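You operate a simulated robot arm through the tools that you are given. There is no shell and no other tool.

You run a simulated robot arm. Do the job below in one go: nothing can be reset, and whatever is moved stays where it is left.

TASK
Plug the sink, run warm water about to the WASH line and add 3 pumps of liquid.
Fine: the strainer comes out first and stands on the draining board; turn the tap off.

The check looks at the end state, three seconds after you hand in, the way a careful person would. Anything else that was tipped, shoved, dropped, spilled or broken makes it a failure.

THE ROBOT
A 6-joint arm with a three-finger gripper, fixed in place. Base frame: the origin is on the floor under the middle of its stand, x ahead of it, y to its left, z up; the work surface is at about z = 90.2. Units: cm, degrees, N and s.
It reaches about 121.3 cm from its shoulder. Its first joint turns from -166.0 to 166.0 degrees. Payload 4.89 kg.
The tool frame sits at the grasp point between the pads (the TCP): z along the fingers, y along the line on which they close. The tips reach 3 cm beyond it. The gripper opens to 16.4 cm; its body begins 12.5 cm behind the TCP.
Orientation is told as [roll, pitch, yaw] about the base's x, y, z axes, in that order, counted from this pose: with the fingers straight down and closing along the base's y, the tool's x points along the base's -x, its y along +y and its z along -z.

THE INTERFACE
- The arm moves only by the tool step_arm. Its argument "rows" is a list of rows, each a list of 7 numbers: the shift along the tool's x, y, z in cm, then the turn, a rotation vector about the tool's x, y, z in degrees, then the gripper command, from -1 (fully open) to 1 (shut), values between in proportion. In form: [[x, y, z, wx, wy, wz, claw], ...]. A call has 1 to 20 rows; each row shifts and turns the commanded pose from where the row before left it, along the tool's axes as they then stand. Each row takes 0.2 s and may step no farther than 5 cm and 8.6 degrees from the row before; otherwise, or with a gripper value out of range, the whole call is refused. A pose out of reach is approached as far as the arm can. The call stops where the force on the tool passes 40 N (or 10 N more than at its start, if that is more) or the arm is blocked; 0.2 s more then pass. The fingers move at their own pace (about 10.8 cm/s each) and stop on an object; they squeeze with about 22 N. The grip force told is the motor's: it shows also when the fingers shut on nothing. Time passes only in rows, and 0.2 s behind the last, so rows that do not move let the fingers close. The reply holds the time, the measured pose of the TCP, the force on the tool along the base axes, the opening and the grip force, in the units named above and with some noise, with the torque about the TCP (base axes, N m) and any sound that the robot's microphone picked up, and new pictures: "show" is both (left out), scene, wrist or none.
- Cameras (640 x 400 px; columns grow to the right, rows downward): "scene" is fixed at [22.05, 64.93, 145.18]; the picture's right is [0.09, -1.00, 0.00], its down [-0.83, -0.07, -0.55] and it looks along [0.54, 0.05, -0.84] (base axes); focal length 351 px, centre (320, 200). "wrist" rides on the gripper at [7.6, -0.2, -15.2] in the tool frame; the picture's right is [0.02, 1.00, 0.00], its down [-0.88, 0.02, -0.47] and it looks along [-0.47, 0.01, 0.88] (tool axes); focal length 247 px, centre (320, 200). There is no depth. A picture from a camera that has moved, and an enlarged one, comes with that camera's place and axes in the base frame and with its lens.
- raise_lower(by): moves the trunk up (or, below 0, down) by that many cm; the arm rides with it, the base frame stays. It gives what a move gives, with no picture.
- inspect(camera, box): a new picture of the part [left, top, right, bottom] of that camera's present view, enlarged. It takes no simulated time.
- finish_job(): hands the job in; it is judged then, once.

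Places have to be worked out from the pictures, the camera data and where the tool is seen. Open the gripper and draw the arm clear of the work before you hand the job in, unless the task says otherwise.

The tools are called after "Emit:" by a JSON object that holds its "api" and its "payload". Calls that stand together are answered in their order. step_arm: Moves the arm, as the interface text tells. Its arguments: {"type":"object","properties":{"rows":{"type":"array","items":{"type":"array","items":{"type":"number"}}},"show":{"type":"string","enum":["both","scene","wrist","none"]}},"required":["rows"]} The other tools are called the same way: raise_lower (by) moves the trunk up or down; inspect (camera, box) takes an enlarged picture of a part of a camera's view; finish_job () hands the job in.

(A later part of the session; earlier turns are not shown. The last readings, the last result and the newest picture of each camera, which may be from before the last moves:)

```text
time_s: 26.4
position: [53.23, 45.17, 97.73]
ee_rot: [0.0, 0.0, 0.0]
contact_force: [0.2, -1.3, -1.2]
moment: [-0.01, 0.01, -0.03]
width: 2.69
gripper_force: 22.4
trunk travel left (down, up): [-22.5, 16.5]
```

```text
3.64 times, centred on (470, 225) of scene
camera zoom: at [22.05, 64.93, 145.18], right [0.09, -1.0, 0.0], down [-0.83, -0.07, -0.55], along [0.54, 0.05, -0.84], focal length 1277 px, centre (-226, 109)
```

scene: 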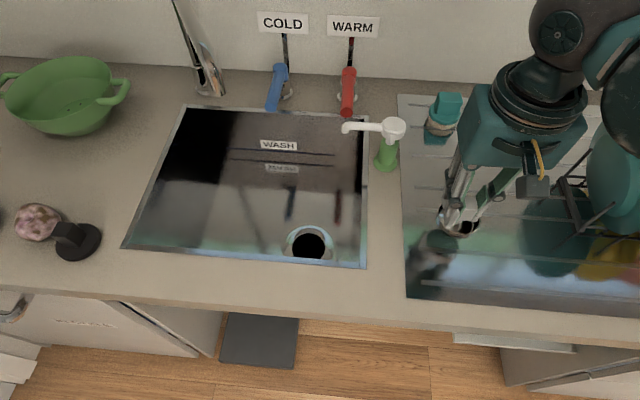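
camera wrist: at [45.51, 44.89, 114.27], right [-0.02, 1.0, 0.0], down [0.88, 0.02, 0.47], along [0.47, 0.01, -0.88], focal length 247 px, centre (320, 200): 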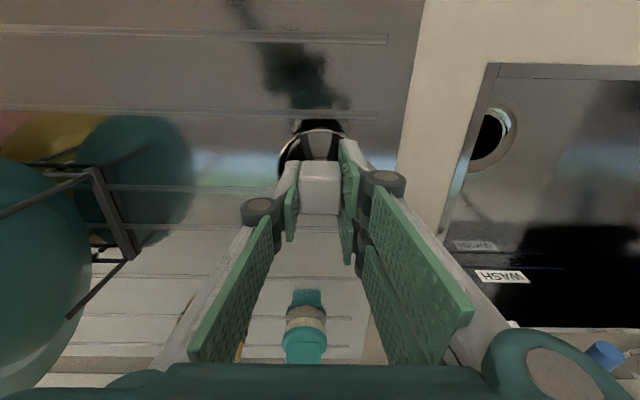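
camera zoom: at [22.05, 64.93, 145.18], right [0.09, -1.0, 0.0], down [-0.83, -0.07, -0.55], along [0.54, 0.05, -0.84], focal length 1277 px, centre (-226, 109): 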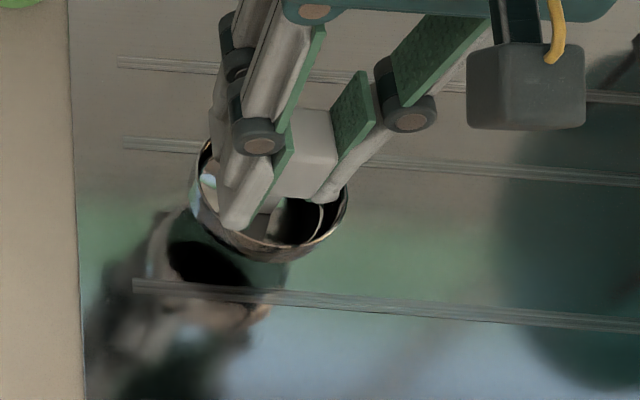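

Still no contact; continue lowering in fine steps.

Emit:
{"api": "step_arm", "payload": {"rows": [[0, 0, 0.3, 0, 0, 0, 1], [0, 0, 0.3, 0, 0, 0, 1], [0, 0, 0, 0, 0, 0, 1]], "show": "none"}}

Emit:
{"api": "step_arm", "payload": {"rows": [[0, 0, 0.3, 0, 0, 0, 1], [0, 0, 0.3, 0, 0, 0, 1], [0, 0, 0, 0, 0, 0, 1]], "show": "none"}}

Emit:
{"api": "inspect", "payload": {"camera": "scene", "box": [400, 170, 540, 280]}}

```text
time_s: 27.2
position: [53.16, 45.17, 97.17]
ee_rot: [-0.1, 0.0, 0.0]
contact_force: [0.2, -0.3, -0.5]
moment: [0.0, 0.0, -0.03]
width: 2.65
gripper_force: 22.4
trunk travel left (down, up): [-22.5, 16.5]
```

```text
time_s: 28.1
position: [53.17, 45.17, 96.56]
ee_rot: [0.0, 0.1, 0.0]
contact_force: [-0.3, 0.3, -0.8]
moment: [0.0, 0.02, 0.03]
width: 2.67
gripper_force: 22.0
trunk travel left (down, up): [-22.5, 16.5]
```

```text
3.64 times, centred on (470, 225) of scene
camera zoom: at [22.05, 64.93, 145.18], right [0.09, -1.0, 0.0], down [-0.83, -0.07, -0.55], along [0.54, 0.05, -0.84], focal length 1277 px, centre (-226, 109)
```

zoom: 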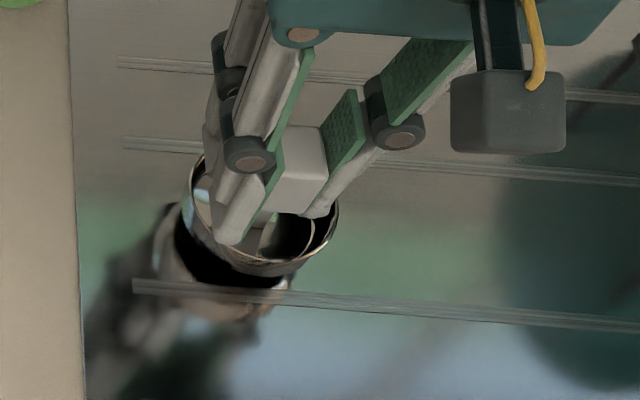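

The strainer is now about a centimetre above the board by its reflection. I nudge 0.2 cm away from the near ridge and keep lowering.

Emit:
{"api": "step_arm", "payload": {"rows": [[-0.2, 0, 0.2, 0, 0, 0, 1], [0, 0, 0.2, 0, 0, 0, 1], [0, 0, 0, 0, 0, 0, 1]], "show": "none"}}

Emit:
{"api": "step_arm", "payload": {"rows": [[0, 0, 0.2, 0, 0, 0, 1], [0, 0, 0.2, 0, 0, 0, 1], [0, 0, 0, 0, 0, 0, 1]], "show": "none"}}

Emit:
{"api": "inspect", "payload": {"camera": "scene", "box": [400, 170, 540, 280]}}

```text
time_s: 28.9
position: [53.37, 45.1, 96.41]
ee_rot: [0.0, 0.0, 0.0]
contact_force: [0.6, 0.0, -0.5]
moment: [-0.03, -0.01, 0.04]
width: 2.68
gripper_force: 21.6
trunk travel left (down, up): [-22.5, 16.5]
```

```text
time_s: 29.6
position: [53.38, 45.1, 95.9]
ee_rot: [0.0, 0.0, 0.1]
contact_force: [-0.3, -0.3, -0.3]
moment: [0.03, -0.01, 0.0]
width: 2.67
gripper_force: 21.9
trunk travel left (down, up): [-22.5, 16.5]
```

```text
3.64 times, centred on (470, 225) of scene
camera zoom: at [22.05, 64.93, 145.18], right [0.09, -1.0, 0.0], down [-0.83, -0.07, -0.55], along [0.54, 0.05, -0.84], focal length 1277 px, centre (-226, 109)
```

zoom: 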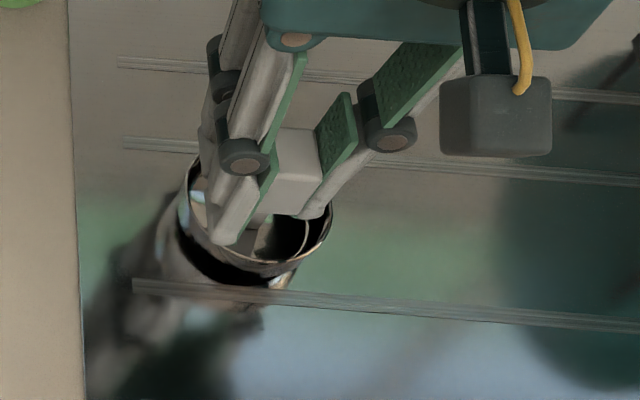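

Reflection and cup nearly meet. I continue in 0.2 cm steps watching for an upward force.

Emit:
{"api": "step_arm", "payload": {"rows": [[0, 0, 0.2, 0, 0, 0, 1], [0, 0, 0.15, 0, 0, 0, 1], [0, 0, 0, 0, 0, 0, 1]], "show": "none"}}

Emit:
{"api": "step_arm", "payload": {"rows": [[0, 0, 0.2, 0, 0, 0, 1], [0, 0, 0.15, 0, 0, 0, 1], [0, 0, 0, 0, 0, 0, 1]], "show": "none"}}

Emit:
{"api": "inspect", "payload": {"camera": "scene", "box": [400, 170, 540, 280]}}

```text
time_s: 30.4
position: [53.49, 44.98, 95.63]
ee_rot: [0.0, 0.0, 0.1]
contact_force: [0.1, 0.3, -0.8]
moment: [-0.02, -0.01, 0.05]
width: 2.66
gripper_force: 22.0
trunk travel left (down, up): [-22.5, 16.5]
```

```text
time_s: 31.2
position: [53.42, 45.11, 95.17]
ee_rot: [0.1, -0.1, 0.1]
contact_force: [0.4, 3.7, 15.6]
moment: [0.12, 0.05, 0.03]
width: 2.68
gripper_force: 22.6
trunk travel left (down, up): [-22.5, 16.5]
```

```text
3.64 times, centred on (470, 225) of scene
camera zoom: at [22.05, 64.93, 145.18], right [0.09, -1.0, 0.0], down [-0.83, -0.07, -0.55], along [0.54, 0.05, -0.84], focal length 1277 px, centre (-226, 109)
```

zoom: 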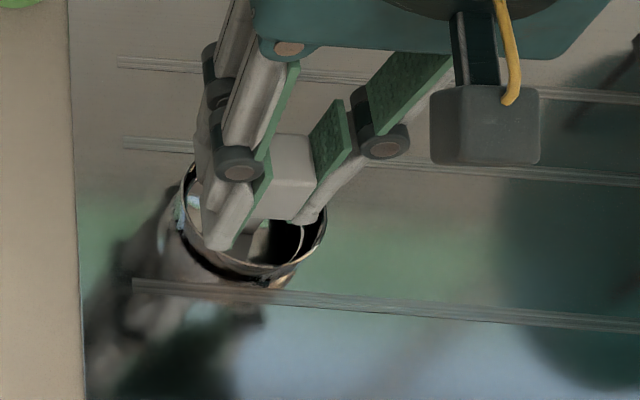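

Touchdown felt (15.6 N up) at TCP z=95.2. I relieve slightly, open the fingers gradually and rise straight up.

Emit:
{"api": "step_arm", "payload": {"rows": [[0, 0, -0.15, 0, 0, 0, 1], [0, 0, 0, 0, 0, 0, 0.6], [0, 0, 0, 0, 0, 0, 0.45], [0, 0, 0, 0, 0, 0, 0.25], [0, 0, 0, 0, 0, 0, 0.2], [0, 0, 0, 0, 0, 0, 0.2]], "show": "both"}}

Emit:
{"api": "inspect", "payload": {"camera": "scene", "box": [400, 170, 540, 280]}}

Emit:
{"api": "inspect", "payload": {"camera": "wrist", "box": [230, 80, 420, 260]}}

```text
time_s: 32.6
position: [53.4, 45.18, 95.15]
ee_rot: [0.1, 0.0, 0.0]
contact_force: [-0.7, 0.2, 0.4]
moment: [-0.04, 0.02, 0.0]
width: 6.55
gripper_force: 0.0
trunk travel left (down, up): [-22.5, 16.5]
camera wrist: at [45.73, 44.97, 110.55], right [-0.02, 1.0, 0.0], down [0.88, 0.02, 0.47], along [0.47, 0.01, -0.88], focal length 247 px, centre (320, 200)
```

scene: 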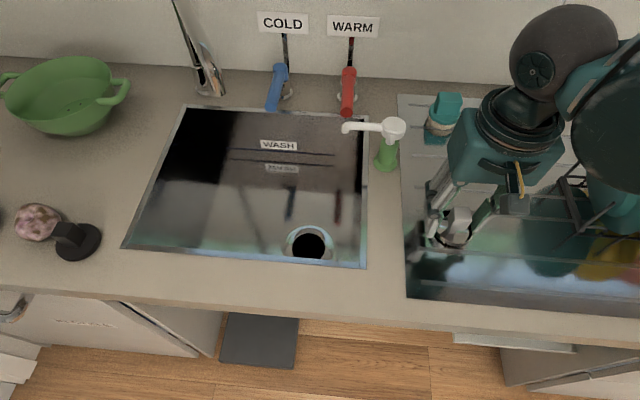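
wrist: 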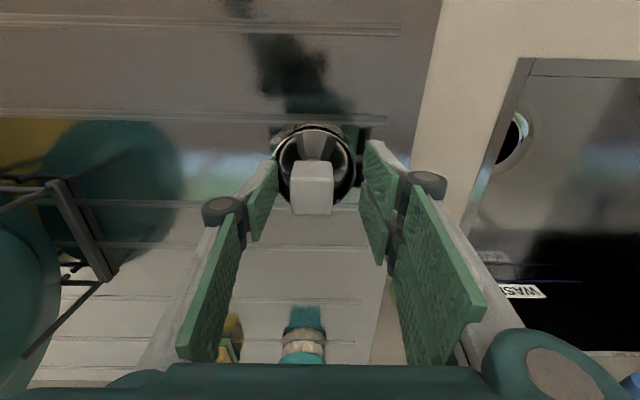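

```text
3.64 times, centred on (470, 225) of scene
camera zoom: at [22.05, 64.93, 145.18], right [0.09, -1.0, 0.0], down [-0.83, -0.07, -0.55], along [0.54, 0.05, -0.84], focal length 1277 px, centre (-226, 109)
```

zoom: 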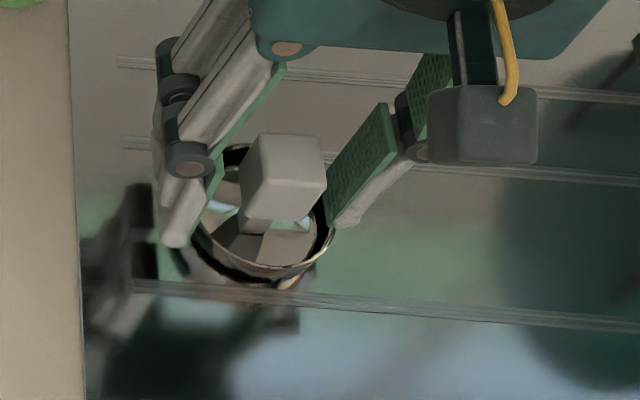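

```text
2.22 times, centred on (325, 170) of wrist
camera zoom: at [45.73, 44.97, 110.55], right [-0.02, 1.0, 0.0], down [0.88, 0.02, 0.47], along [0.47, 0.01, -0.88], focal length 549 px, centre (309, 267)
```

zoom: 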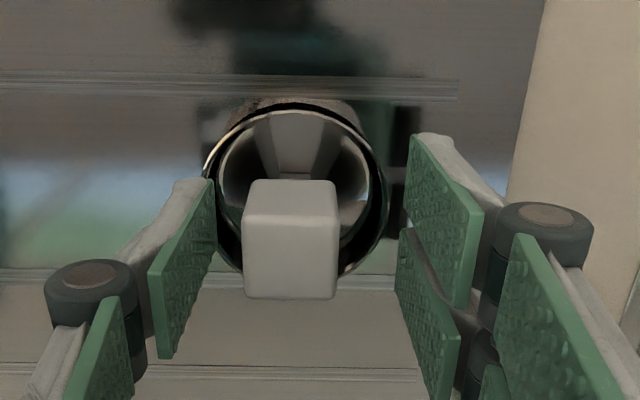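

The strainer is released and standing. I rise straight up slowly to avoid catching the rim, then check it.

Emit:
{"api": "step_arm", "payload": {"rows": [[0, 0, -0.3, 0, 0, 0, 0.2], [0, 0, -0.5, 0, 0, 0, 0.2], [0, 0, -1, 0, 0, 0, 0.2], [0, 0, -1.5, 0, 0, 0, 0.2], [0, 0, -3, 0, 0, 0, 0.2], [0, 0, -4, 0, 0, 0, 0.2], [0, 0, -4, 0, 0, 0, 0.2], [0, 0, 0, 0, 0, 0, 0.2]], "show": "both"}}

Emit:
{"api": "inspect", "payload": {"camera": "scene", "box": [400, 170, 540, 280]}}

Emit:
{"api": "inspect", "payload": {"camera": "wrist", "box": [230, 50, 420, 230]}}

```text
time_s: 34.5
position: [53.49, 45.33, 109.84]
ee_rot: [0.1, 0.0, 0.0]
contact_force: [0.2, -1.1, -0.7]
moment: [0.06, -0.03, 0.0]
width: 6.56
gripper_force: 0.1
trunk travel left (down, up): [-22.5, 16.5]
camera wrist: at [45.8, 45.01, 125.07], right [-0.02, 1.0, 0.0], down [0.88, 0.02, 0.47], along [0.47, 0.01, -0.88], focal length 247 px, centre (320, 200)
```

scene: 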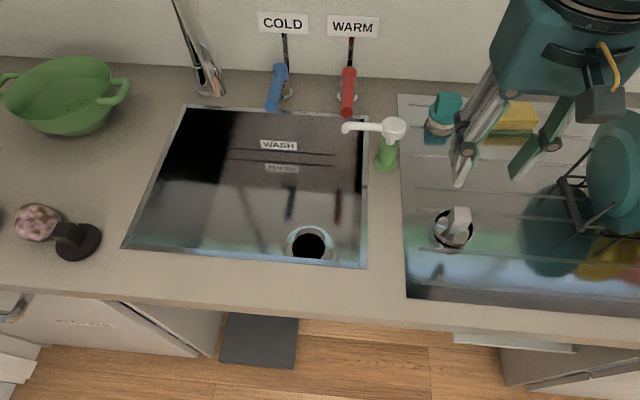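
wrist: 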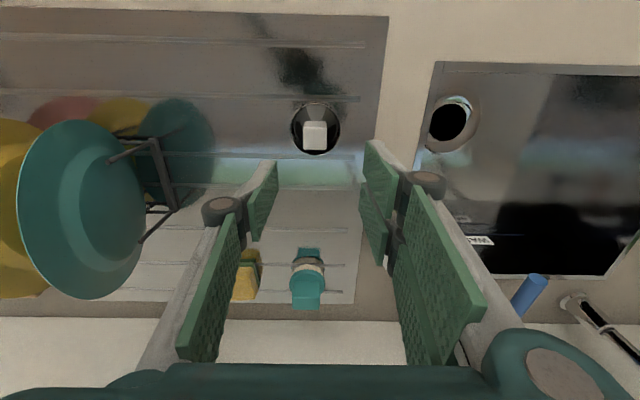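

```text
3.64 times, centred on (470, 225) of scene
camera zoom: at [22.05, 64.93, 145.18], right [0.09, -1.0, 0.0], down [-0.83, -0.07, -0.55], along [0.54, 0.05, -0.84], focal length 1277 px, centre (-226, 109)
```

zoom: 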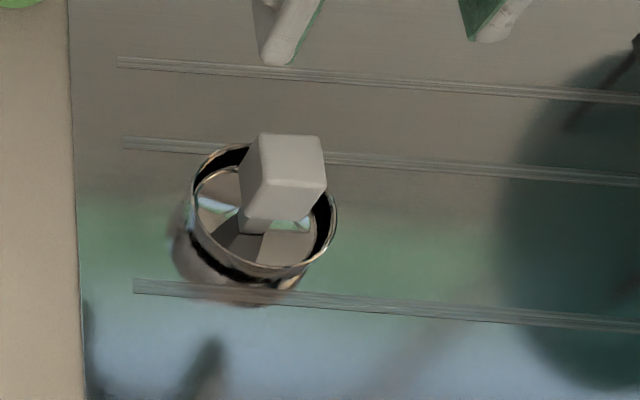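

```text
2.22 times, centred on (325, 140) of wrist
camera zoom: at [45.8, 45.01, 125.07], right [-0.02, 1.0, 0.0], down [0.88, 0.02, 0.47], along [0.47, 0.01, -0.88], focal length 549 px, centre (309, 333)
```

zoom: 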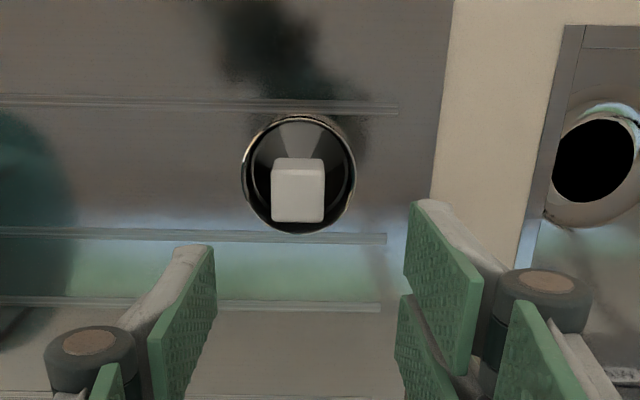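

The strainer stands upright on the board. Now I travel toward the plug near (45, 109), passing well in front of the spout, to look at it with the wrist camera.

Emit:
{"api": "step_arm", "payload": {"rows": [[2.5, 2, -1, 0, 0, 0, 0.2], [3, 3.5, -1, 0, 0, 0, 0.2], [3, 3.5, 0, 0, 0, 0, 0.2], [1, 4.5, 0, 0, 0, 0, 0.2], [0, 4.5, 0, 0, 0, 0, 0.2], [0, 4.5, 0, 0, 0, 0, 0.2], [0, 4.5, 0, 0, 0, 0, 0.2], [0, 4.5, 0, 0, 0, 0, 0.2], [0, 4.5, 0, 0, 0, 0, 0.2], [0, 4.5, 0, 0, 0, 0, 0.2], [0, 4.5, 0, 0, 0, 0, 0.2], [0, 4.5, 0, 0, 0, 0, 0.2], [0, 0, 0, 0, 0, 0, 0.2]], "show": "both"}}

```text
time_s: 37.2
position: [43.81, 94.99, 111.08]
ee_rot: [-0.1, 0.0, -0.1]
contact_force: [0.4, 0.9, -0.3]
moment: [-0.19, 0.03, 0.04]
width: 6.55
gripper_force: 0.0
trunk travel left (down, up): [-22.5, 16.5]
camera wrist: at [36.17, 94.74, 126.36], right [-0.02, 1.0, 0.0], down [0.88, 0.02, 0.47], along [0.47, 0.01, -0.88], focal length 247 px, centre (320, 200)
```

scene: 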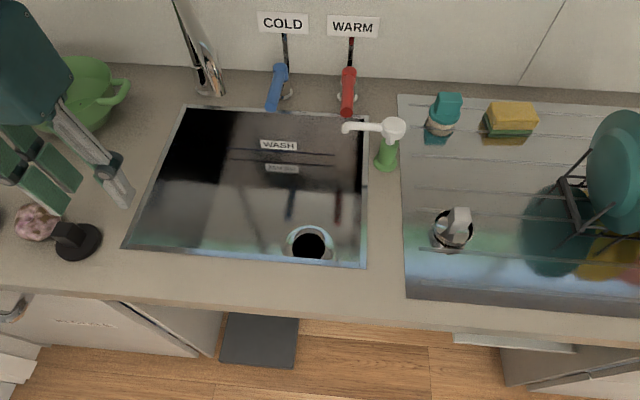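
wrist: 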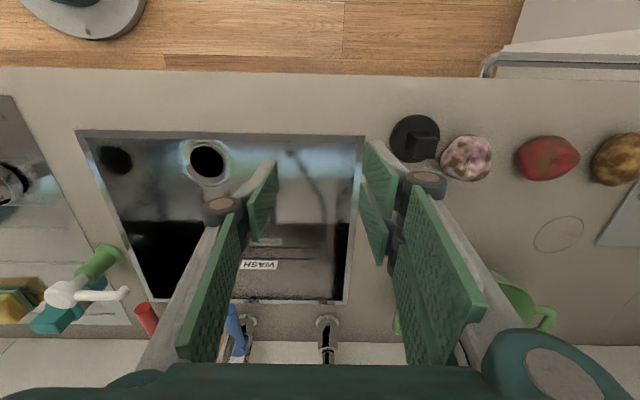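

I zoom on the plug and faucet areas from this new viewpoint.

Emit:
{"api": "inspect", "payload": {"camera": "wrist", "box": [370, 90, 510, 190]}}

Emit:
{"api": "inspect", "payload": {"camera": "wrist", "box": [210, 280, 410, 380]}}

Emit:
{"api": "inspect", "payload": {"camera": "scene", "box": [0, 120, 160, 280]}}

```text
4.00 times, centred on (440, 140) of wrist
camera zoom: at [36.17, 94.74, 126.36], right [-0.02, 1.0, 0.0], down [0.88, 0.02, 0.47], along [0.47, 0.01, -0.88], focal length 988 px, centre (-160, 440)
```

zoom: 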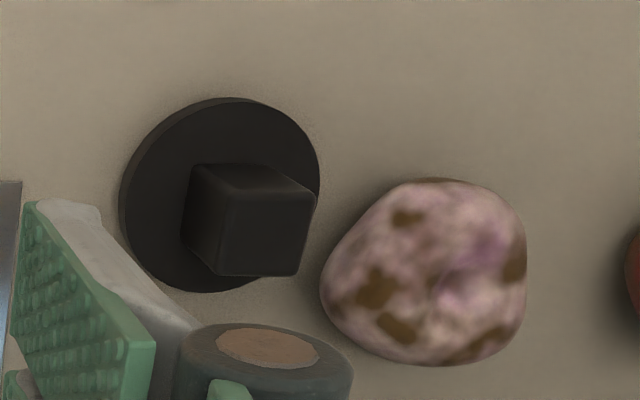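

```text
3.20 times, centred on (310, 330) of wrist
camera zoom: at [36.17, 94.74, 126.36], right [-0.02, 1.0, 0.0], down [0.88, 0.02, 0.47], along [0.47, 0.01, -0.88], focal length 790 px, centre (352, -216)
```

zoom: 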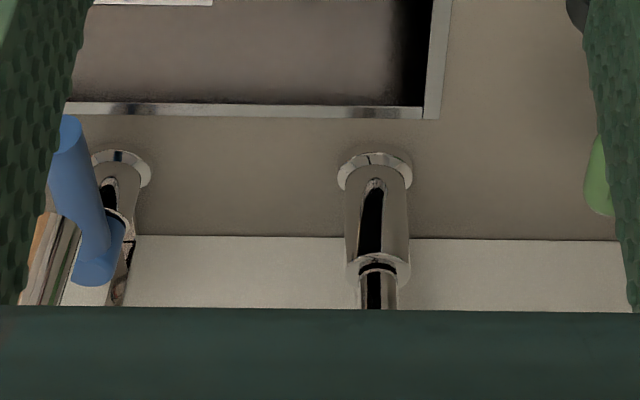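

```text
2.50 times, centred on (80, 200) of scene
camera zoom: at [22.05, 64.93, 145.18], right [0.09, -1.0, 0.0], down [-0.83, -0.07, -0.55], along [0.54, 0.05, -0.84], focal length 878 px, centre (920, 200)
```

zoom: 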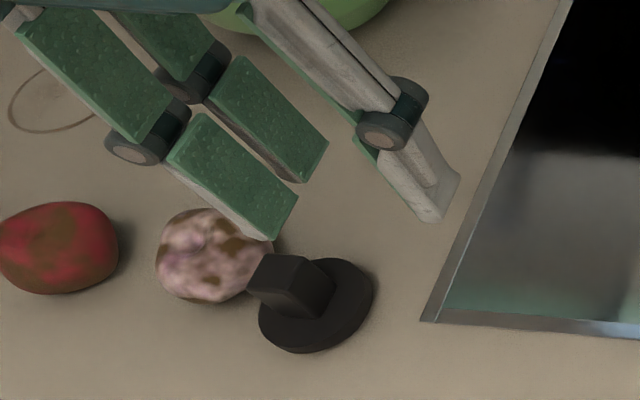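

The plug is a ~8 cm black disc with an axis-aligned cube knob, top at about (45.1, 109.0, 94.7); the potato sits at +y only ~1.5 cm from the knob. So I'll grip along x with the two-finger side toward -x: yaw +90°.

Emit:
{"api": "step_arm", "payload": {"rows": [[0, 0, 0, 0, 0, -8.2, 0.2], [0, 0, 0, 0, 0, -8.2, 0.2], [0, 0, 0, 0, 0, -8.2, 0.2], [0, 0, 0, 0, 0, -8.2, 0.2], [0, 0, 0, 0, 0, -8.2, 0.2], [0, 0, 0, 0, 0, -8.2, 0.2], [0, 0, 0, 0, 0, -8.2, 0.2], [0, 0, 0, 0, 0, -8.2, 0.2], [0, 0, 0, 0, 0, -8.2, 0.2], [0, 0, 0, 0, 0, -8.2, 0.2], [0, 0, 0, 0, 0, -8.0, 0.2], [0, 0, 0, 0, 0, 0, 0.2]], "show": "both"}}

```text
time_s: 39.9
position: [43.83, 94.6, 111.7]
ee_rot: [0.0, 0.1, 90.1]
contact_force: [0.9, 0.0, 0.8]
moment: [-0.01, 0.02, 0.02]
width: 6.54
gripper_force: 0.1
trunk travel left (down, up): [-22.5, 16.5]
camera wrist: at [43.97, 86.93, 126.87], right [-1.0, -0.02, 0.0], down [-0.02, 0.88, 0.47], along [-0.01, 0.47, -0.88], focal length 247 px, centre (320, 200)
```

scene: 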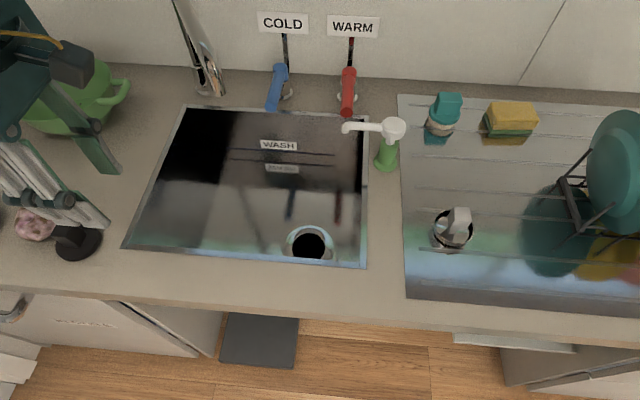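
wrist: 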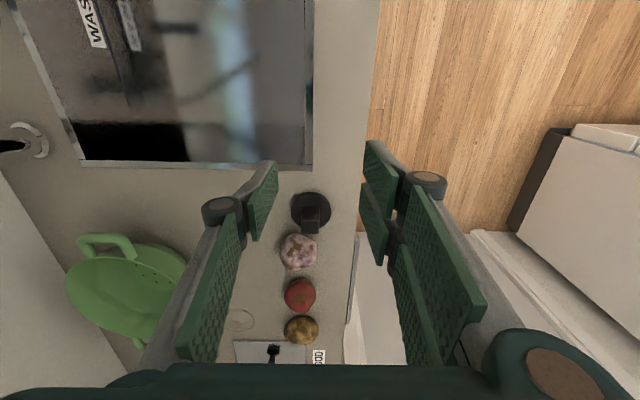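

Rotation done. I inspect the row of items ahead, including the labelled object at the far end, to be sure which one is the plug.

Emit:
{"api": "inspect", "payload": {"camera": "wrist", "box": [220, 180, 380, 370]}}

Emit:
{"api": "inspect", "payload": {"camera": "wrist", "box": [260, 180, 360, 280]}}

```text
2.11 times, centred on (300, 275) of wrist
camera zoom: at [43.97, 86.93, 126.87], right [-1.0, -0.02, 0.0], down [-0.02, 0.88, 0.47], along [-0.01, 0.47, -0.88], focal length 520 px, centre (362, 42)
```

zoom: 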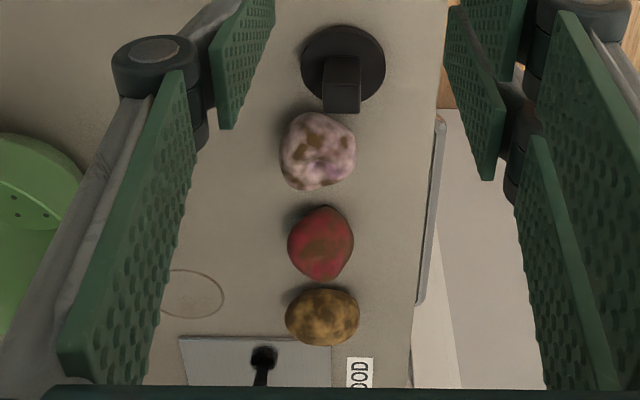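

```text
4.00 times, centred on (310, 230) of wrist
camera zoom: at [43.97, 86.93, 126.87], right [-1.0, -0.02, 0.0], down [-0.02, 0.88, 0.47], along [-0.01, 0.47, -0.88], focal length 988 px, centre (360, 80)
```

zoom: 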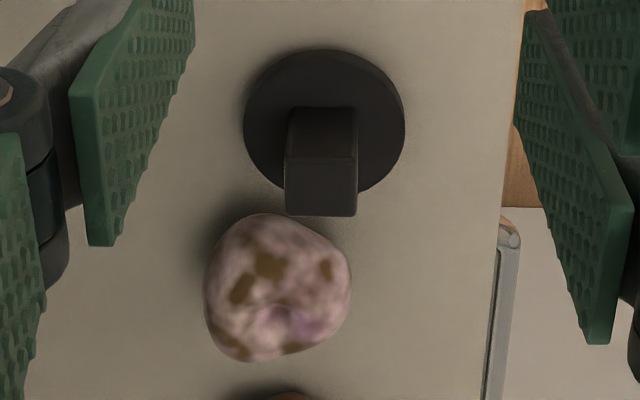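

The food items (potatoes, board, knife) must stay untouched; the black disc is the plug, knob centre ≈(45.1, 109.0), top ≈94.4. I move over it at z≈103 and see whether the arm reaches.

Emit:
{"api": "step_arm", "payload": {"rows": [[-3, -0.3, 0, 0, 0, 0, 0.2], [-3, -0.3, 1, 0, 0, 0, 0.2], [-3, -0.3, 2, 0, 0, 0, 0.2], [-3, -0.3, 2, 0, 0, 0, 0.2], [-2, -0.05, 2, 0, 0, 0, 0.2], [0, 0, 1.7, 0, 0, 0, 0.2], [0, 0, 0, 0, 0, 0, 0.2], [0, 0, 0, 0, 0, 0, 0.2]], "show": "both"}}

```text
time_s: 41.6
position: [44.98, 108.6, 102.99]
ee_rot: [0.1, 0.0, 90.0]
contact_force: [0.2, 0.3, 0.6]
moment: [0.0, 0.01, 0.04]
width: 6.56
gripper_force: 0.1
trunk travel left (down, up): [-22.5, 16.5]
camera wrist: at [45.14, 100.92, 118.17], right [-1.0, -0.02, 0.0], down [-0.02, 0.88, 0.47], along [-0.01, 0.47, -0.88], focal length 247 px, centre (320, 200)
```

scene: 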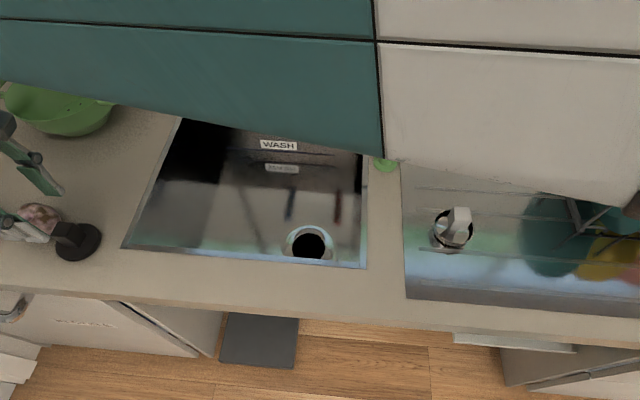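
wrist: 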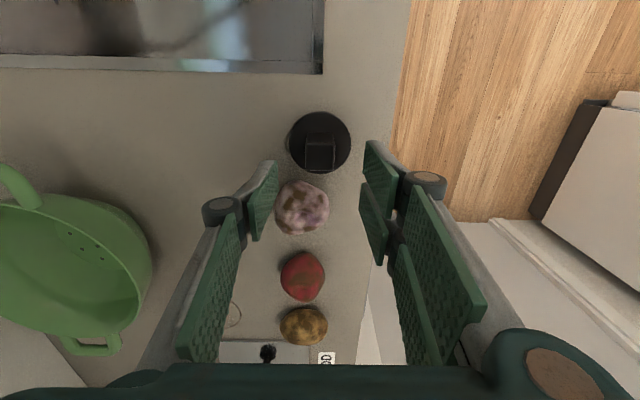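

It reaches fine. I zoom on the knob to refine before descending.

Emit:
{"api": "inspect", "payload": {"camera": "wrist", "box": [250, 90, 390, 250]}}

Emit:
{"api": "inspect", "payload": {"camera": "scene", "box": [0, 100, 140, 280]}}

```text
2.50 times, centred on (320, 170) of wrist
camera zoom: at [45.14, 100.92, 118.17], right [-1.0, -0.02, 0.0], down [-0.02, 0.88, 0.47], along [-0.01, 0.47, -0.88], focal length 617 px, centre (320, 275)
```

zoom: 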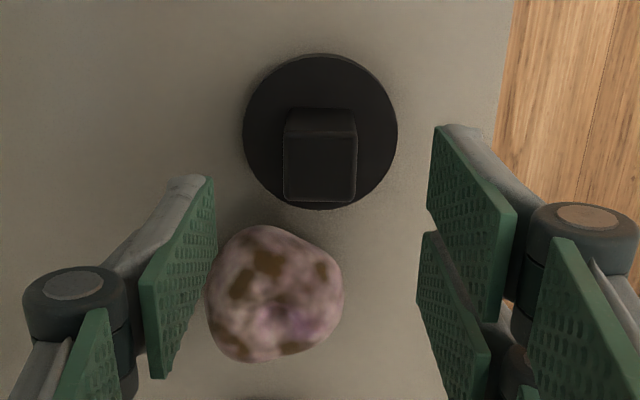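

```text
2.22 times, centred on (70, 190) of scene
camera zoom: at [22.05, 64.93, 145.18], right [0.09, -1.0, 0.0], down [-0.83, -0.07, -0.55], along [0.54, 0.05, -0.84], focal length 780 px, centre (876, 222)
```

zoom: 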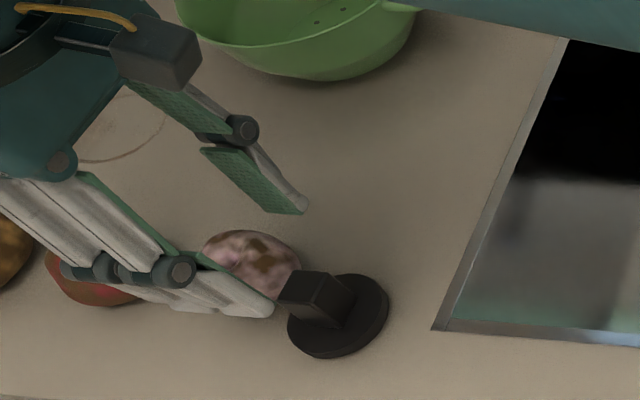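

Knob centre ≈(45.0, 108.4, 95.2) and TCP is aligned, with fingers clear of the potato. I descend to z≈95.7 with a slightly smaller opening.

Emit:
{"api": "step_arm", "payload": {"rows": [[0.1, 0, 1.5, 0, 0, 0, 0.3], [0, 0, 2, 0, 0, 0, 0.3], [0, 0, 2, 0, 0, 0, 0.3], [0, 0, 1.3, 0, 0, 0, 0.3], [0, 0, 0.5, 0, 0, 0, 0.3], [0, 0, 0, 0, 0, 0, 0.3]], "show": "both"}}

Emit:
{"api": "inspect", "payload": {"camera": "wrist", "box": [230, 110, 410, 270]}}

Emit:
{"api": "inspect", "payload": {"camera": "scene", "box": [0, 130, 140, 290]}}

```text
time_s: 43.0
position: [45.18, 108.46, 95.8]
ee_rot: [0.0, 0.0, 90.0]
contact_force: [0.3, -0.3, 0.3]
moment: [0.01, -0.02, -0.05]
width: 5.71
gripper_force: 0.0
trunk travel left (down, up): [-22.5, 16.5]
camera wrist: at [45.22, 100.79, 111.07], right [-1.0, -0.02, 0.0], down [-0.02, 0.88, 0.47], along [-0.01, 0.47, -0.88], focal length 247 px, centre (320, 200)
```

scene: 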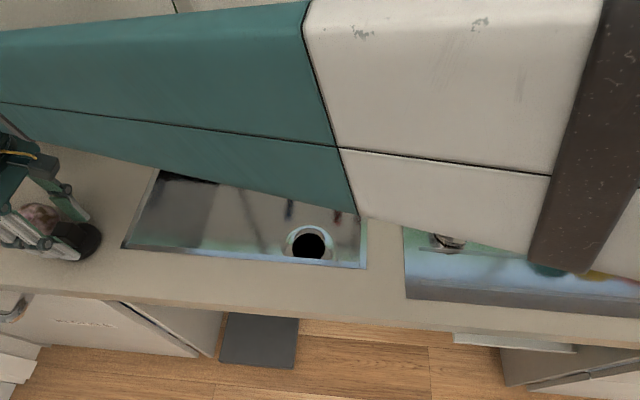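
wrist: 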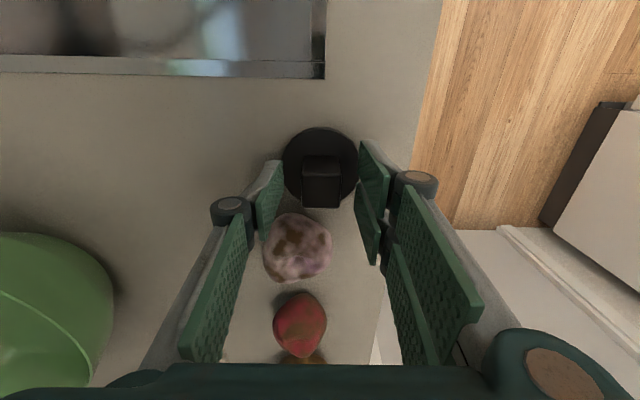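

```text
2.50 times, centred on (320, 190) of wrist
camera zoom: at [45.22, 100.79, 111.07], right [-1.0, -0.02, 0.0], down [-0.02, 0.88, 0.47], along [-0.01, 0.47, -0.88], focal length 617 px, centre (320, 225)
```

zoom: 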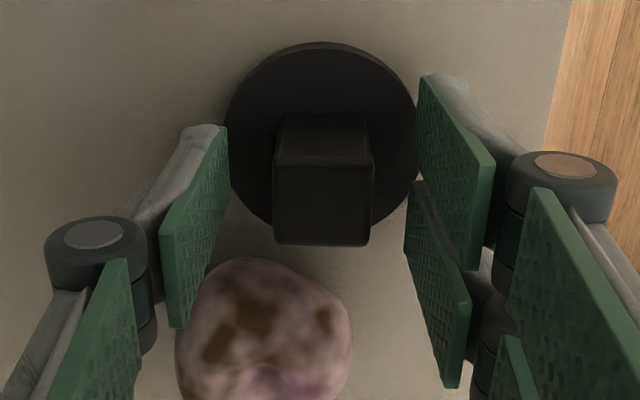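

```text
2.50 times, centred on (70, 210) of scene
camera zoom: at [22.05, 64.93, 145.18], right [0.09, -1.0, 0.0], down [-0.83, -0.07, -0.55], along [0.54, 0.05, -0.84], focal length 878 px, centre (945, 175)
```

zoom: 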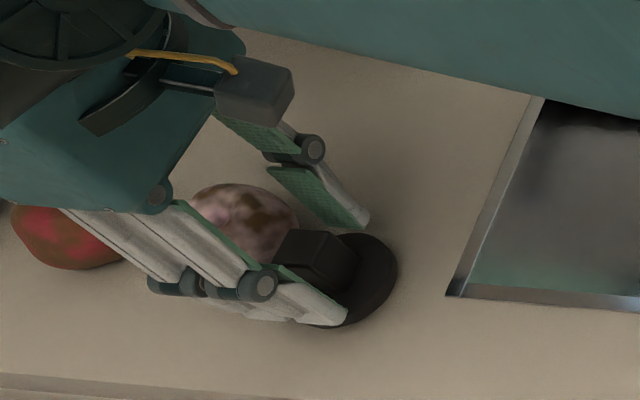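

Well aligned: the knob is between the pads and the potato is ≥1.5 cm away from all fingers. I go 0.8 cm lower and close.

Emit:
{"api": "step_arm", "payload": {"rows": [[0, 0, 0.4, 0, 0, 0, 0.3], [0, 0, 0.4, 0, 0, 0, 0.3], [0, 0, 0, 0, 0, 0, 0.5], [0, 0, 0, 0, 0, 0, 0.8], [0, 0, 0, 0, 0, 0, 1], [0, 0, 0, 0, 0, 0, 1], [0, 0, 0, 0, 0, 0, 1]], "show": "both"}}

Emit:
{"api": "inspect", "payload": {"camera": "wrist", "box": [230, 110, 410, 270]}}

```text
time_s: 44.6
position: [45.08, 108.58, 95.08]
ee_rot: [0.0, 0.0, 90.0]
contact_force: [-1.0, -0.7, 0.3]
moment: [-0.02, 0.01, 0.0]
width: 2.76
gripper_force: 22.1
trunk travel left (down, up): [-22.5, 16.5]
camera wrist: at [45.26, 100.84, 110.26], right [-1.0, -0.02, 0.0], down [-0.02, 0.88, 0.47], along [-0.01, 0.47, -0.88], focal length 247 px, centre (320, 200)
```

scene: 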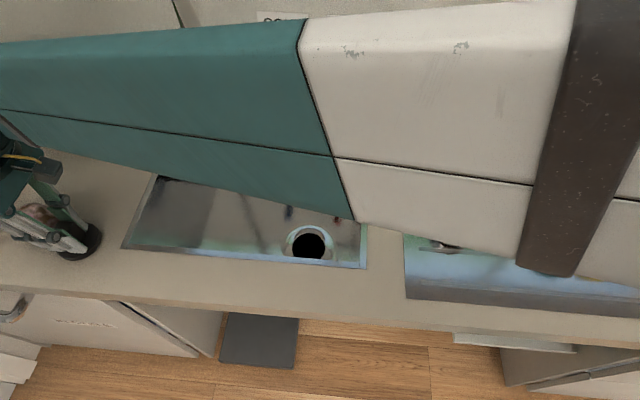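
wrist: 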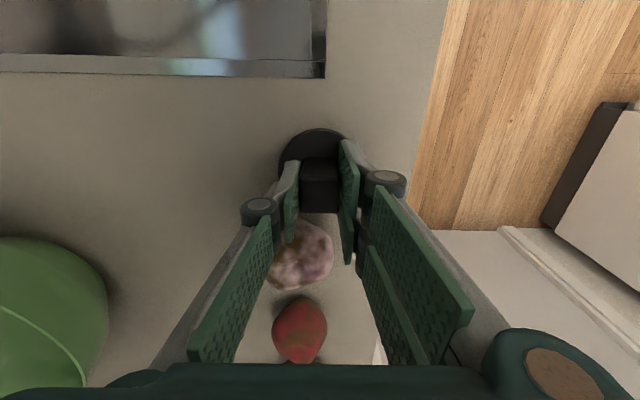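

```text
2.50 times, centred on (320, 190) of wrist
camera zoom: at [45.26, 100.84, 110.26], right [-1.0, -0.02, 0.0], down [-0.02, 0.88, 0.47], along [-0.01, 0.47, -0.88], focal length 617 px, centre (320, 225)
```

zoom: 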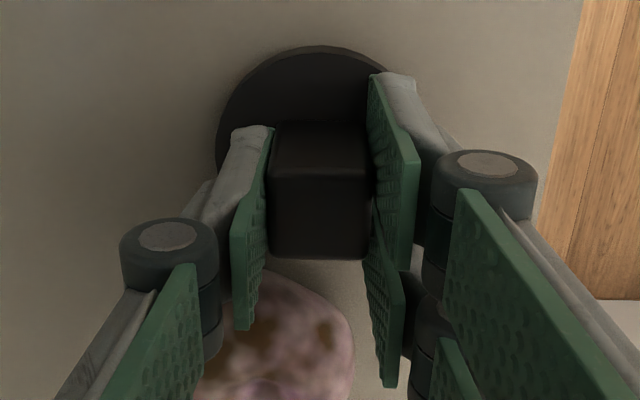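

Gripped at 2.76 cm. I lift slowly straight up.

Emit:
{"api": "step_arm", "payload": {"rows": [[0, 0, -0.2, 0, 0, 0, 1], [0, 0, -0.3, 0, 0, 0, 1], [0, 0, -0.4, 0, 0, 0, 1], [0, 0, -0.5, 0, 0, 0, 1], [0, 0, -0.7, 0, 0, 0, 1], [0, 0, -0.8, 0, 0, 0, 1], [0, 0, -0.9, 0, 0, 0, 1], [0, 0, -0.9, 0, 0, 0, 1], [0, 0, -0.9, 0, 0, 0, 1], [0, 0, -0.9, 0, 0, 0, 1], [0, 0, -0.9, 0, 0, 0, 1], [0, 0, -0.6, 0, 0, 0, 1], [0, 0, 0, 0, 0, 0, 1]], "show": "both"}}

```text
time_s: 47.5
position: [45.14, 108.62, 102.77]
ee_rot: [0.0, 0.0, 89.9]
contact_force: [0.5, 0.0, -0.3]
moment: [0.04, 0.02, -0.02]
width: 2.75
gripper_force: 22.4
trunk travel left (down, up): [-22.5, 16.5]
camera wrist: at [45.24, 100.82, 118.19], right [-1.0, -0.02, 0.0], down [-0.02, 0.88, 0.47], along [-0.01, 0.47, -0.88], focal length 247 px, centre (320, 200)
```

scene: 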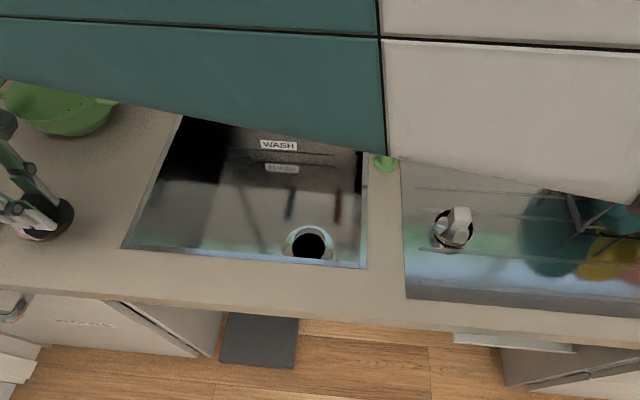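
wrist: 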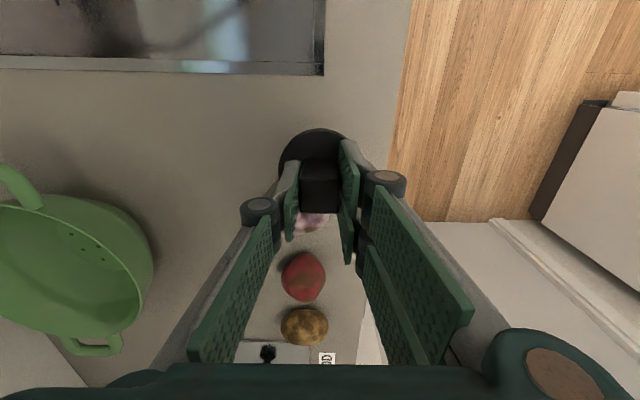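

The plug is held level. I carry it toward the sink along x≈45, then in over the drain, in gentle steps.

Emit:
{"api": "step_arm", "payload": {"rows": [[0.6, 0, 0, 0, 0, 0, 1], [1.2, 0, 0, 0, 0, 0, 1], [1.8, 0, 0, 0, 0, 0, 1], [2, 0, 0, 0, 0, 0, 1], [2, 0, 0, 0, 0, 0, 1], [2, 0, 0, 0, 0, 0, 1], [2, 0, 0, 0, 0, 0, 1], [2, 0, 0, 0, 0, 0, 1], [2, 0, 0, 0, 0, 0, 1], [2, 0, 0, 0, 0, 0, 1], [2, 0, 0, 0, 0, 0, 1], [2, 0, 0, 0, 0, 0, 1], [2, 0, 0, 0, 0, 0, 1], [2, 0, 0, 0, 0, 0, 1], [2, -0.3, 0, 0, 0, 0, 1], [2, -0.8, 0, 0, 0, 0, 1], [2, -1.2, 0, 0, 0, 0, 1], [1.8, -1.2, 0, 0, 0, 0, 1], [0.8, -1.2, 0, 0, 0, 0, 1], [0, -0.6, 0, 0, 0, 0, 1]], "show": "both"}}

```text
time_s: 51.6
position: [50.3, 74.28, 102.88]
ee_rot: [0.1, 0.0, 90.0]
contact_force: [0.4, 0.2, -0.5]
moment: [0.04, 0.01, -0.02]
width: 2.74
gripper_force: 22.2
trunk travel left (down, up): [-22.5, 16.5]
camera wrist: at [50.44, 66.58, 118.08], right [-1.0, -0.02, 0.0], down [-0.02, 0.88, 0.47], along [-0.01, 0.47, -0.88], focal length 247 px, centre (320, 200)
```

scene: 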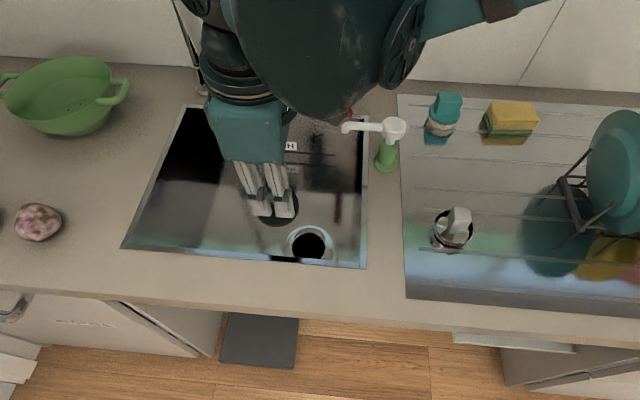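
wrist: 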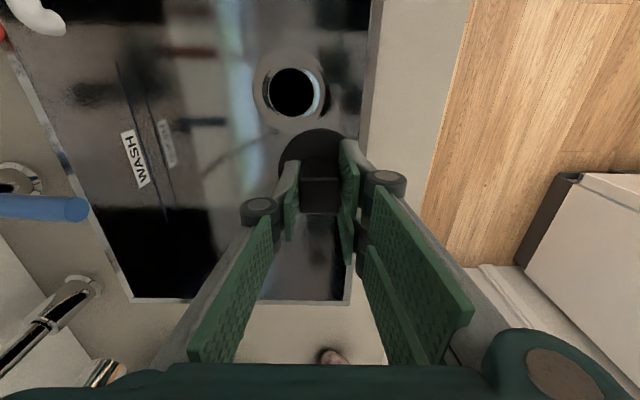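

The drain hole is visible. I zoom to locate its centre precisely.

Emit:
{"api": "inspect", "payload": {"camera": "wrist", "box": [240, 40, 360, 140]}}

Emit:
{"api": "inspect", "payload": {"camera": "scene", "box": [220, 130, 380, 280]}}

Emit:
{"api": "inspect", "payload": {"camera": "wrist", "box": [0, 250, 200, 400]}}

```text
4.00 times, centred on (300, 90) of wrist
camera zoom: at [50.44, 66.58, 118.08], right [-1.0, -0.02, 0.0], down [-0.02, 0.88, 0.47], along [-0.01, 0.47, -0.88], focal length 988 px, centre (400, 640)
```

zoom: 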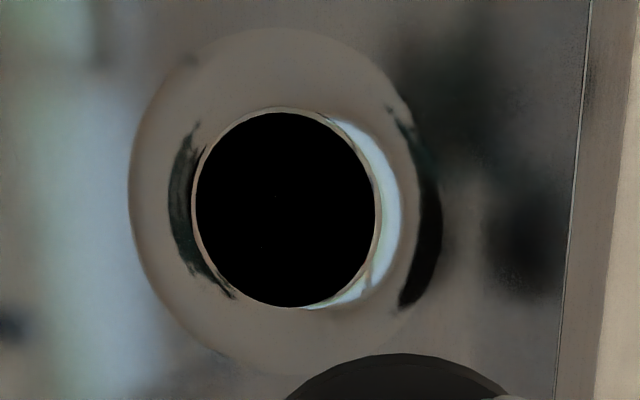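

```text
2.67 times, centred on (300, 205) of scene
camera zoom: at [22.05, 64.93, 145.18], right [0.09, -1.0, 0.0], down [-0.83, -0.07, -0.55], along [0.54, 0.05, -0.84], focal length 936 px, centre (373, 187)
```

zoom: 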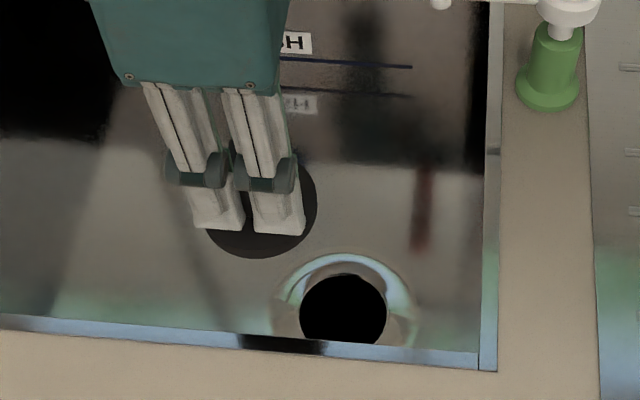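

```text
2.67 times, centred on (100, 325) of wrist
camera zoom: at [50.44, 66.58, 118.08], right [-1.0, -0.02, 0.0], down [-0.02, 0.88, 0.47], along [-0.01, 0.47, -0.88], focal length 659 px, centre (907, -133)
```

zoom: 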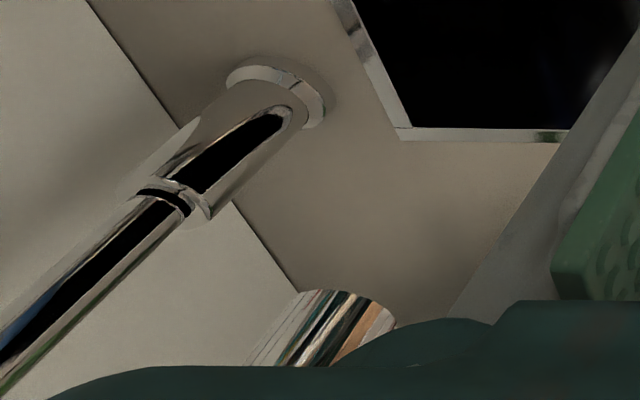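

Drain hole centre is estimated at about (55.0, 70.3), diameter ≈7.6 cm against a ≈6.9 cm plug disc. I move over it and lower to z≈86 for a finer look.

Emit:
{"api": "step_arm", "payload": {"rows": [[0.5, -0.6, 0, 0, 0, 0, 1], [0.8, -1, 0, 0, 0, 0, 1], [0.8, -1, 0, 0, 0, 0, 1], [0.8, -1, 0.3, 0, 0, 0, 1], [0.6, -0.8, 0.8, 0, 0, 0, 1], [0.3, -0.3, 1.2, 0, 0, 0, 1], [0, 0, 1.6, 0, 0, 0, 1], [0, 0, 1.6, 0, 0, 0, 1], [0, 0, 1.6, 0, 0, 0, 1], [0, 0, 1.6, 0, 0, 0, 1], [0, 0, 1.6, 0, 0, 0, 1], [0, 0, 1.6, 0, 0, 0, 1], [0, 0, 1.6, 0, 0, 0, 1], [0, 0, 1.6, 0, 0, 0, 1], [0, 0, 1.2, 0, 0, 0, 1], [0, 0, 0.6, 0, 0, 0, 1], [0, 0, 0, 0, 0, 0, 1]], "show": "both"}}

Emit:
{"api": "inspect", "payload": {"camera": "wrist", "box": [230, 80, 410, 230]}}

Emit:
{"api": "inspect", "payload": {"camera": "scene", "box": [220, 130, 380, 280]}}

```text
time_s: 55.2
position: [55.14, 70.57, 86.09]
ee_rot: [0.0, 0.0, 90.0]
contact_force: [0.6, 0.2, -0.7]
moment: [0.0, 0.01, 0.0]
width: 2.75
gripper_force: 21.6
trunk travel left (down, up): [-22.5, 16.5]
camera wrist: at [55.25, 62.83, 101.26], right [-1.0, -0.02, 0.0], down [-0.02, 0.88, 0.47], along [-0.01, 0.47, -0.88], focal length 247 px, centre (320, 200)
```

scene: 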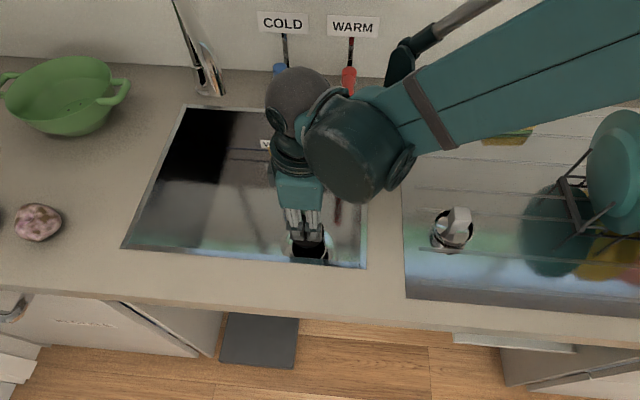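
wrist: 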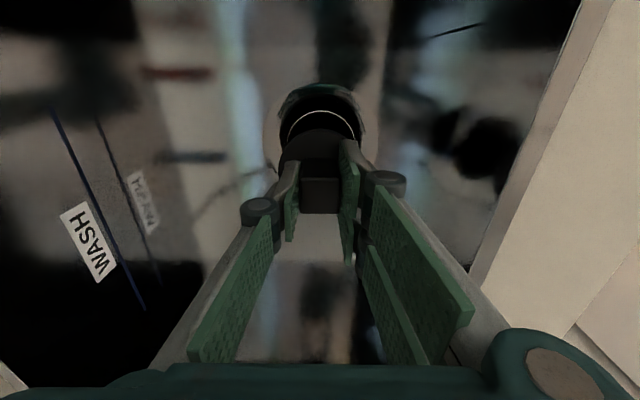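

```text
2.67 times, centred on (320, 155) of wrist
camera zoom: at [55.25, 62.83, 101.26], right [-1.0, -0.02, 0.0], down [-0.02, 0.88, 0.47], along [-0.01, 0.47, -0.88], focal length 659 px, centre (320, 320)
```

zoom: 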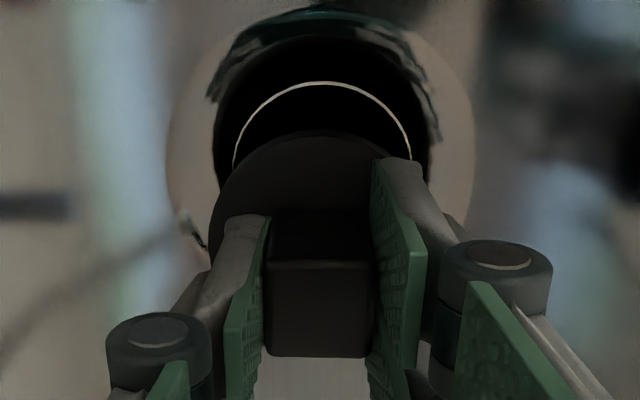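

```text
2.67 times, centred on (300, 205) of scene
camera zoom: at [22.05, 64.93, 145.18], right [0.09, -1.0, 0.0], down [-0.83, -0.07, -0.55], along [0.54, 0.05, -0.84], focal length 936 px, centre (373, 187)
```

zoom: 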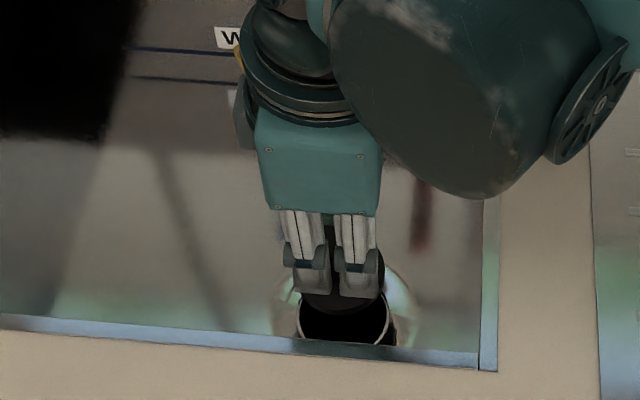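

The hole rim (bright ring) centre computes to about (55.0, 70.05) and the plug's to about (55.1, 70.35) in the same camera. I shift -0.25 in y, -0.1 in x, lower to z≈82.5 and recheck.

Emit:
{"api": "step_arm", "payload": {"rows": [[0.15, 0.05, 0.5, 0, 0, 0, 1], [0.1, 0.05, 0.8, 0, 0, 0, 1], [0, 0, 0.8, 0, 0, 0, 1], [0, 0, 0.8, 0, 0, 0, 1], [0, 0, 0.5, 0, 0, 0, 1], [0, 0, 0, 0, 0, 0, 1]], "show": "wrist"}}

Emit:
{"api": "inspect", "payload": {"camera": "wrist", "box": [250, 80, 390, 220]}}

Emit:
{"api": "inspect", "payload": {"camera": "scene", "box": [260, 210, 360, 280]}}

```text
time_s: 56.6
position: [55.03, 70.31, 82.44]
ee_rot: [0.0, -0.1, 89.9]
contact_force: [1.1, -1.3, -0.6]
moment: [-0.01, 0.03, 0.03]
width: 2.76
gripper_force: 22.0
trunk travel left (down, up): [-22.5, 16.5]
camera wrist: at [55.23, 62.59, 97.77], right [-1.0, -0.02, 0.0], down [-0.02, 0.88, 0.47], along [-0.01, 0.47, -0.88], focal length 247 px, centre (320, 200)
```

wrist: 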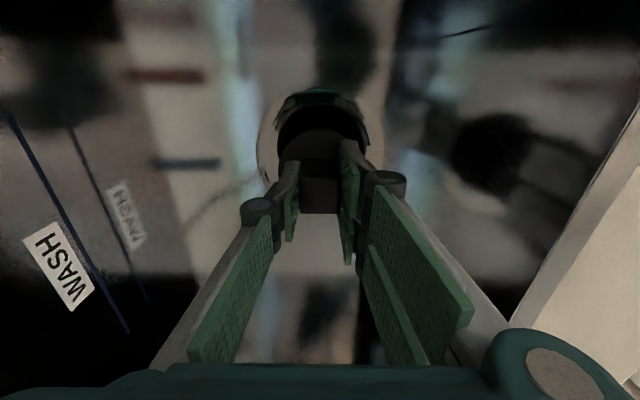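

```text
2.86 times, centred on (320, 150) of wrist
camera zoom: at [55.23, 62.59, 97.77], right [-1.0, -0.02, 0.0], down [-0.02, 0.88, 0.47], along [-0.01, 0.47, -0.88], focal length 706 px, centre (320, 343)
```

zoom: 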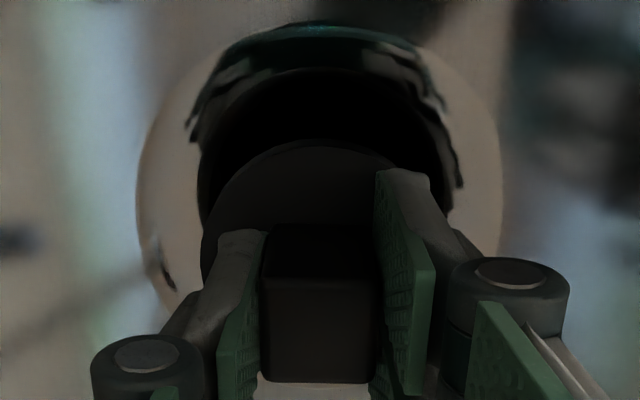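

```text
5.71 times, centred on (310, 245) of scene
camera zoom: at [22.05, 64.93, 145.18], right [0.09, -1.0, 0.0], down [-0.83, -0.07, -0.55], along [0.54, 0.05, -0.84], focal length 2006 px, centre (377, -57)
```

zoom: 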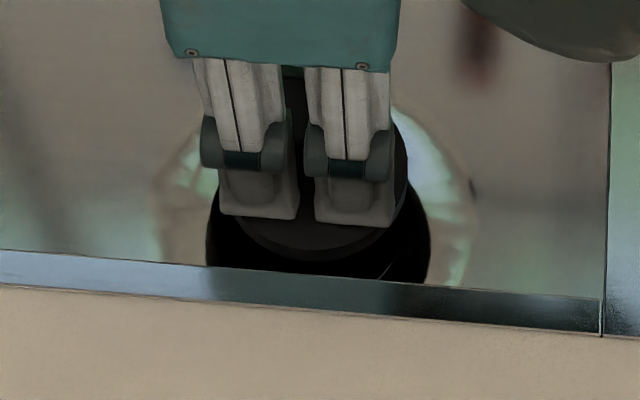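

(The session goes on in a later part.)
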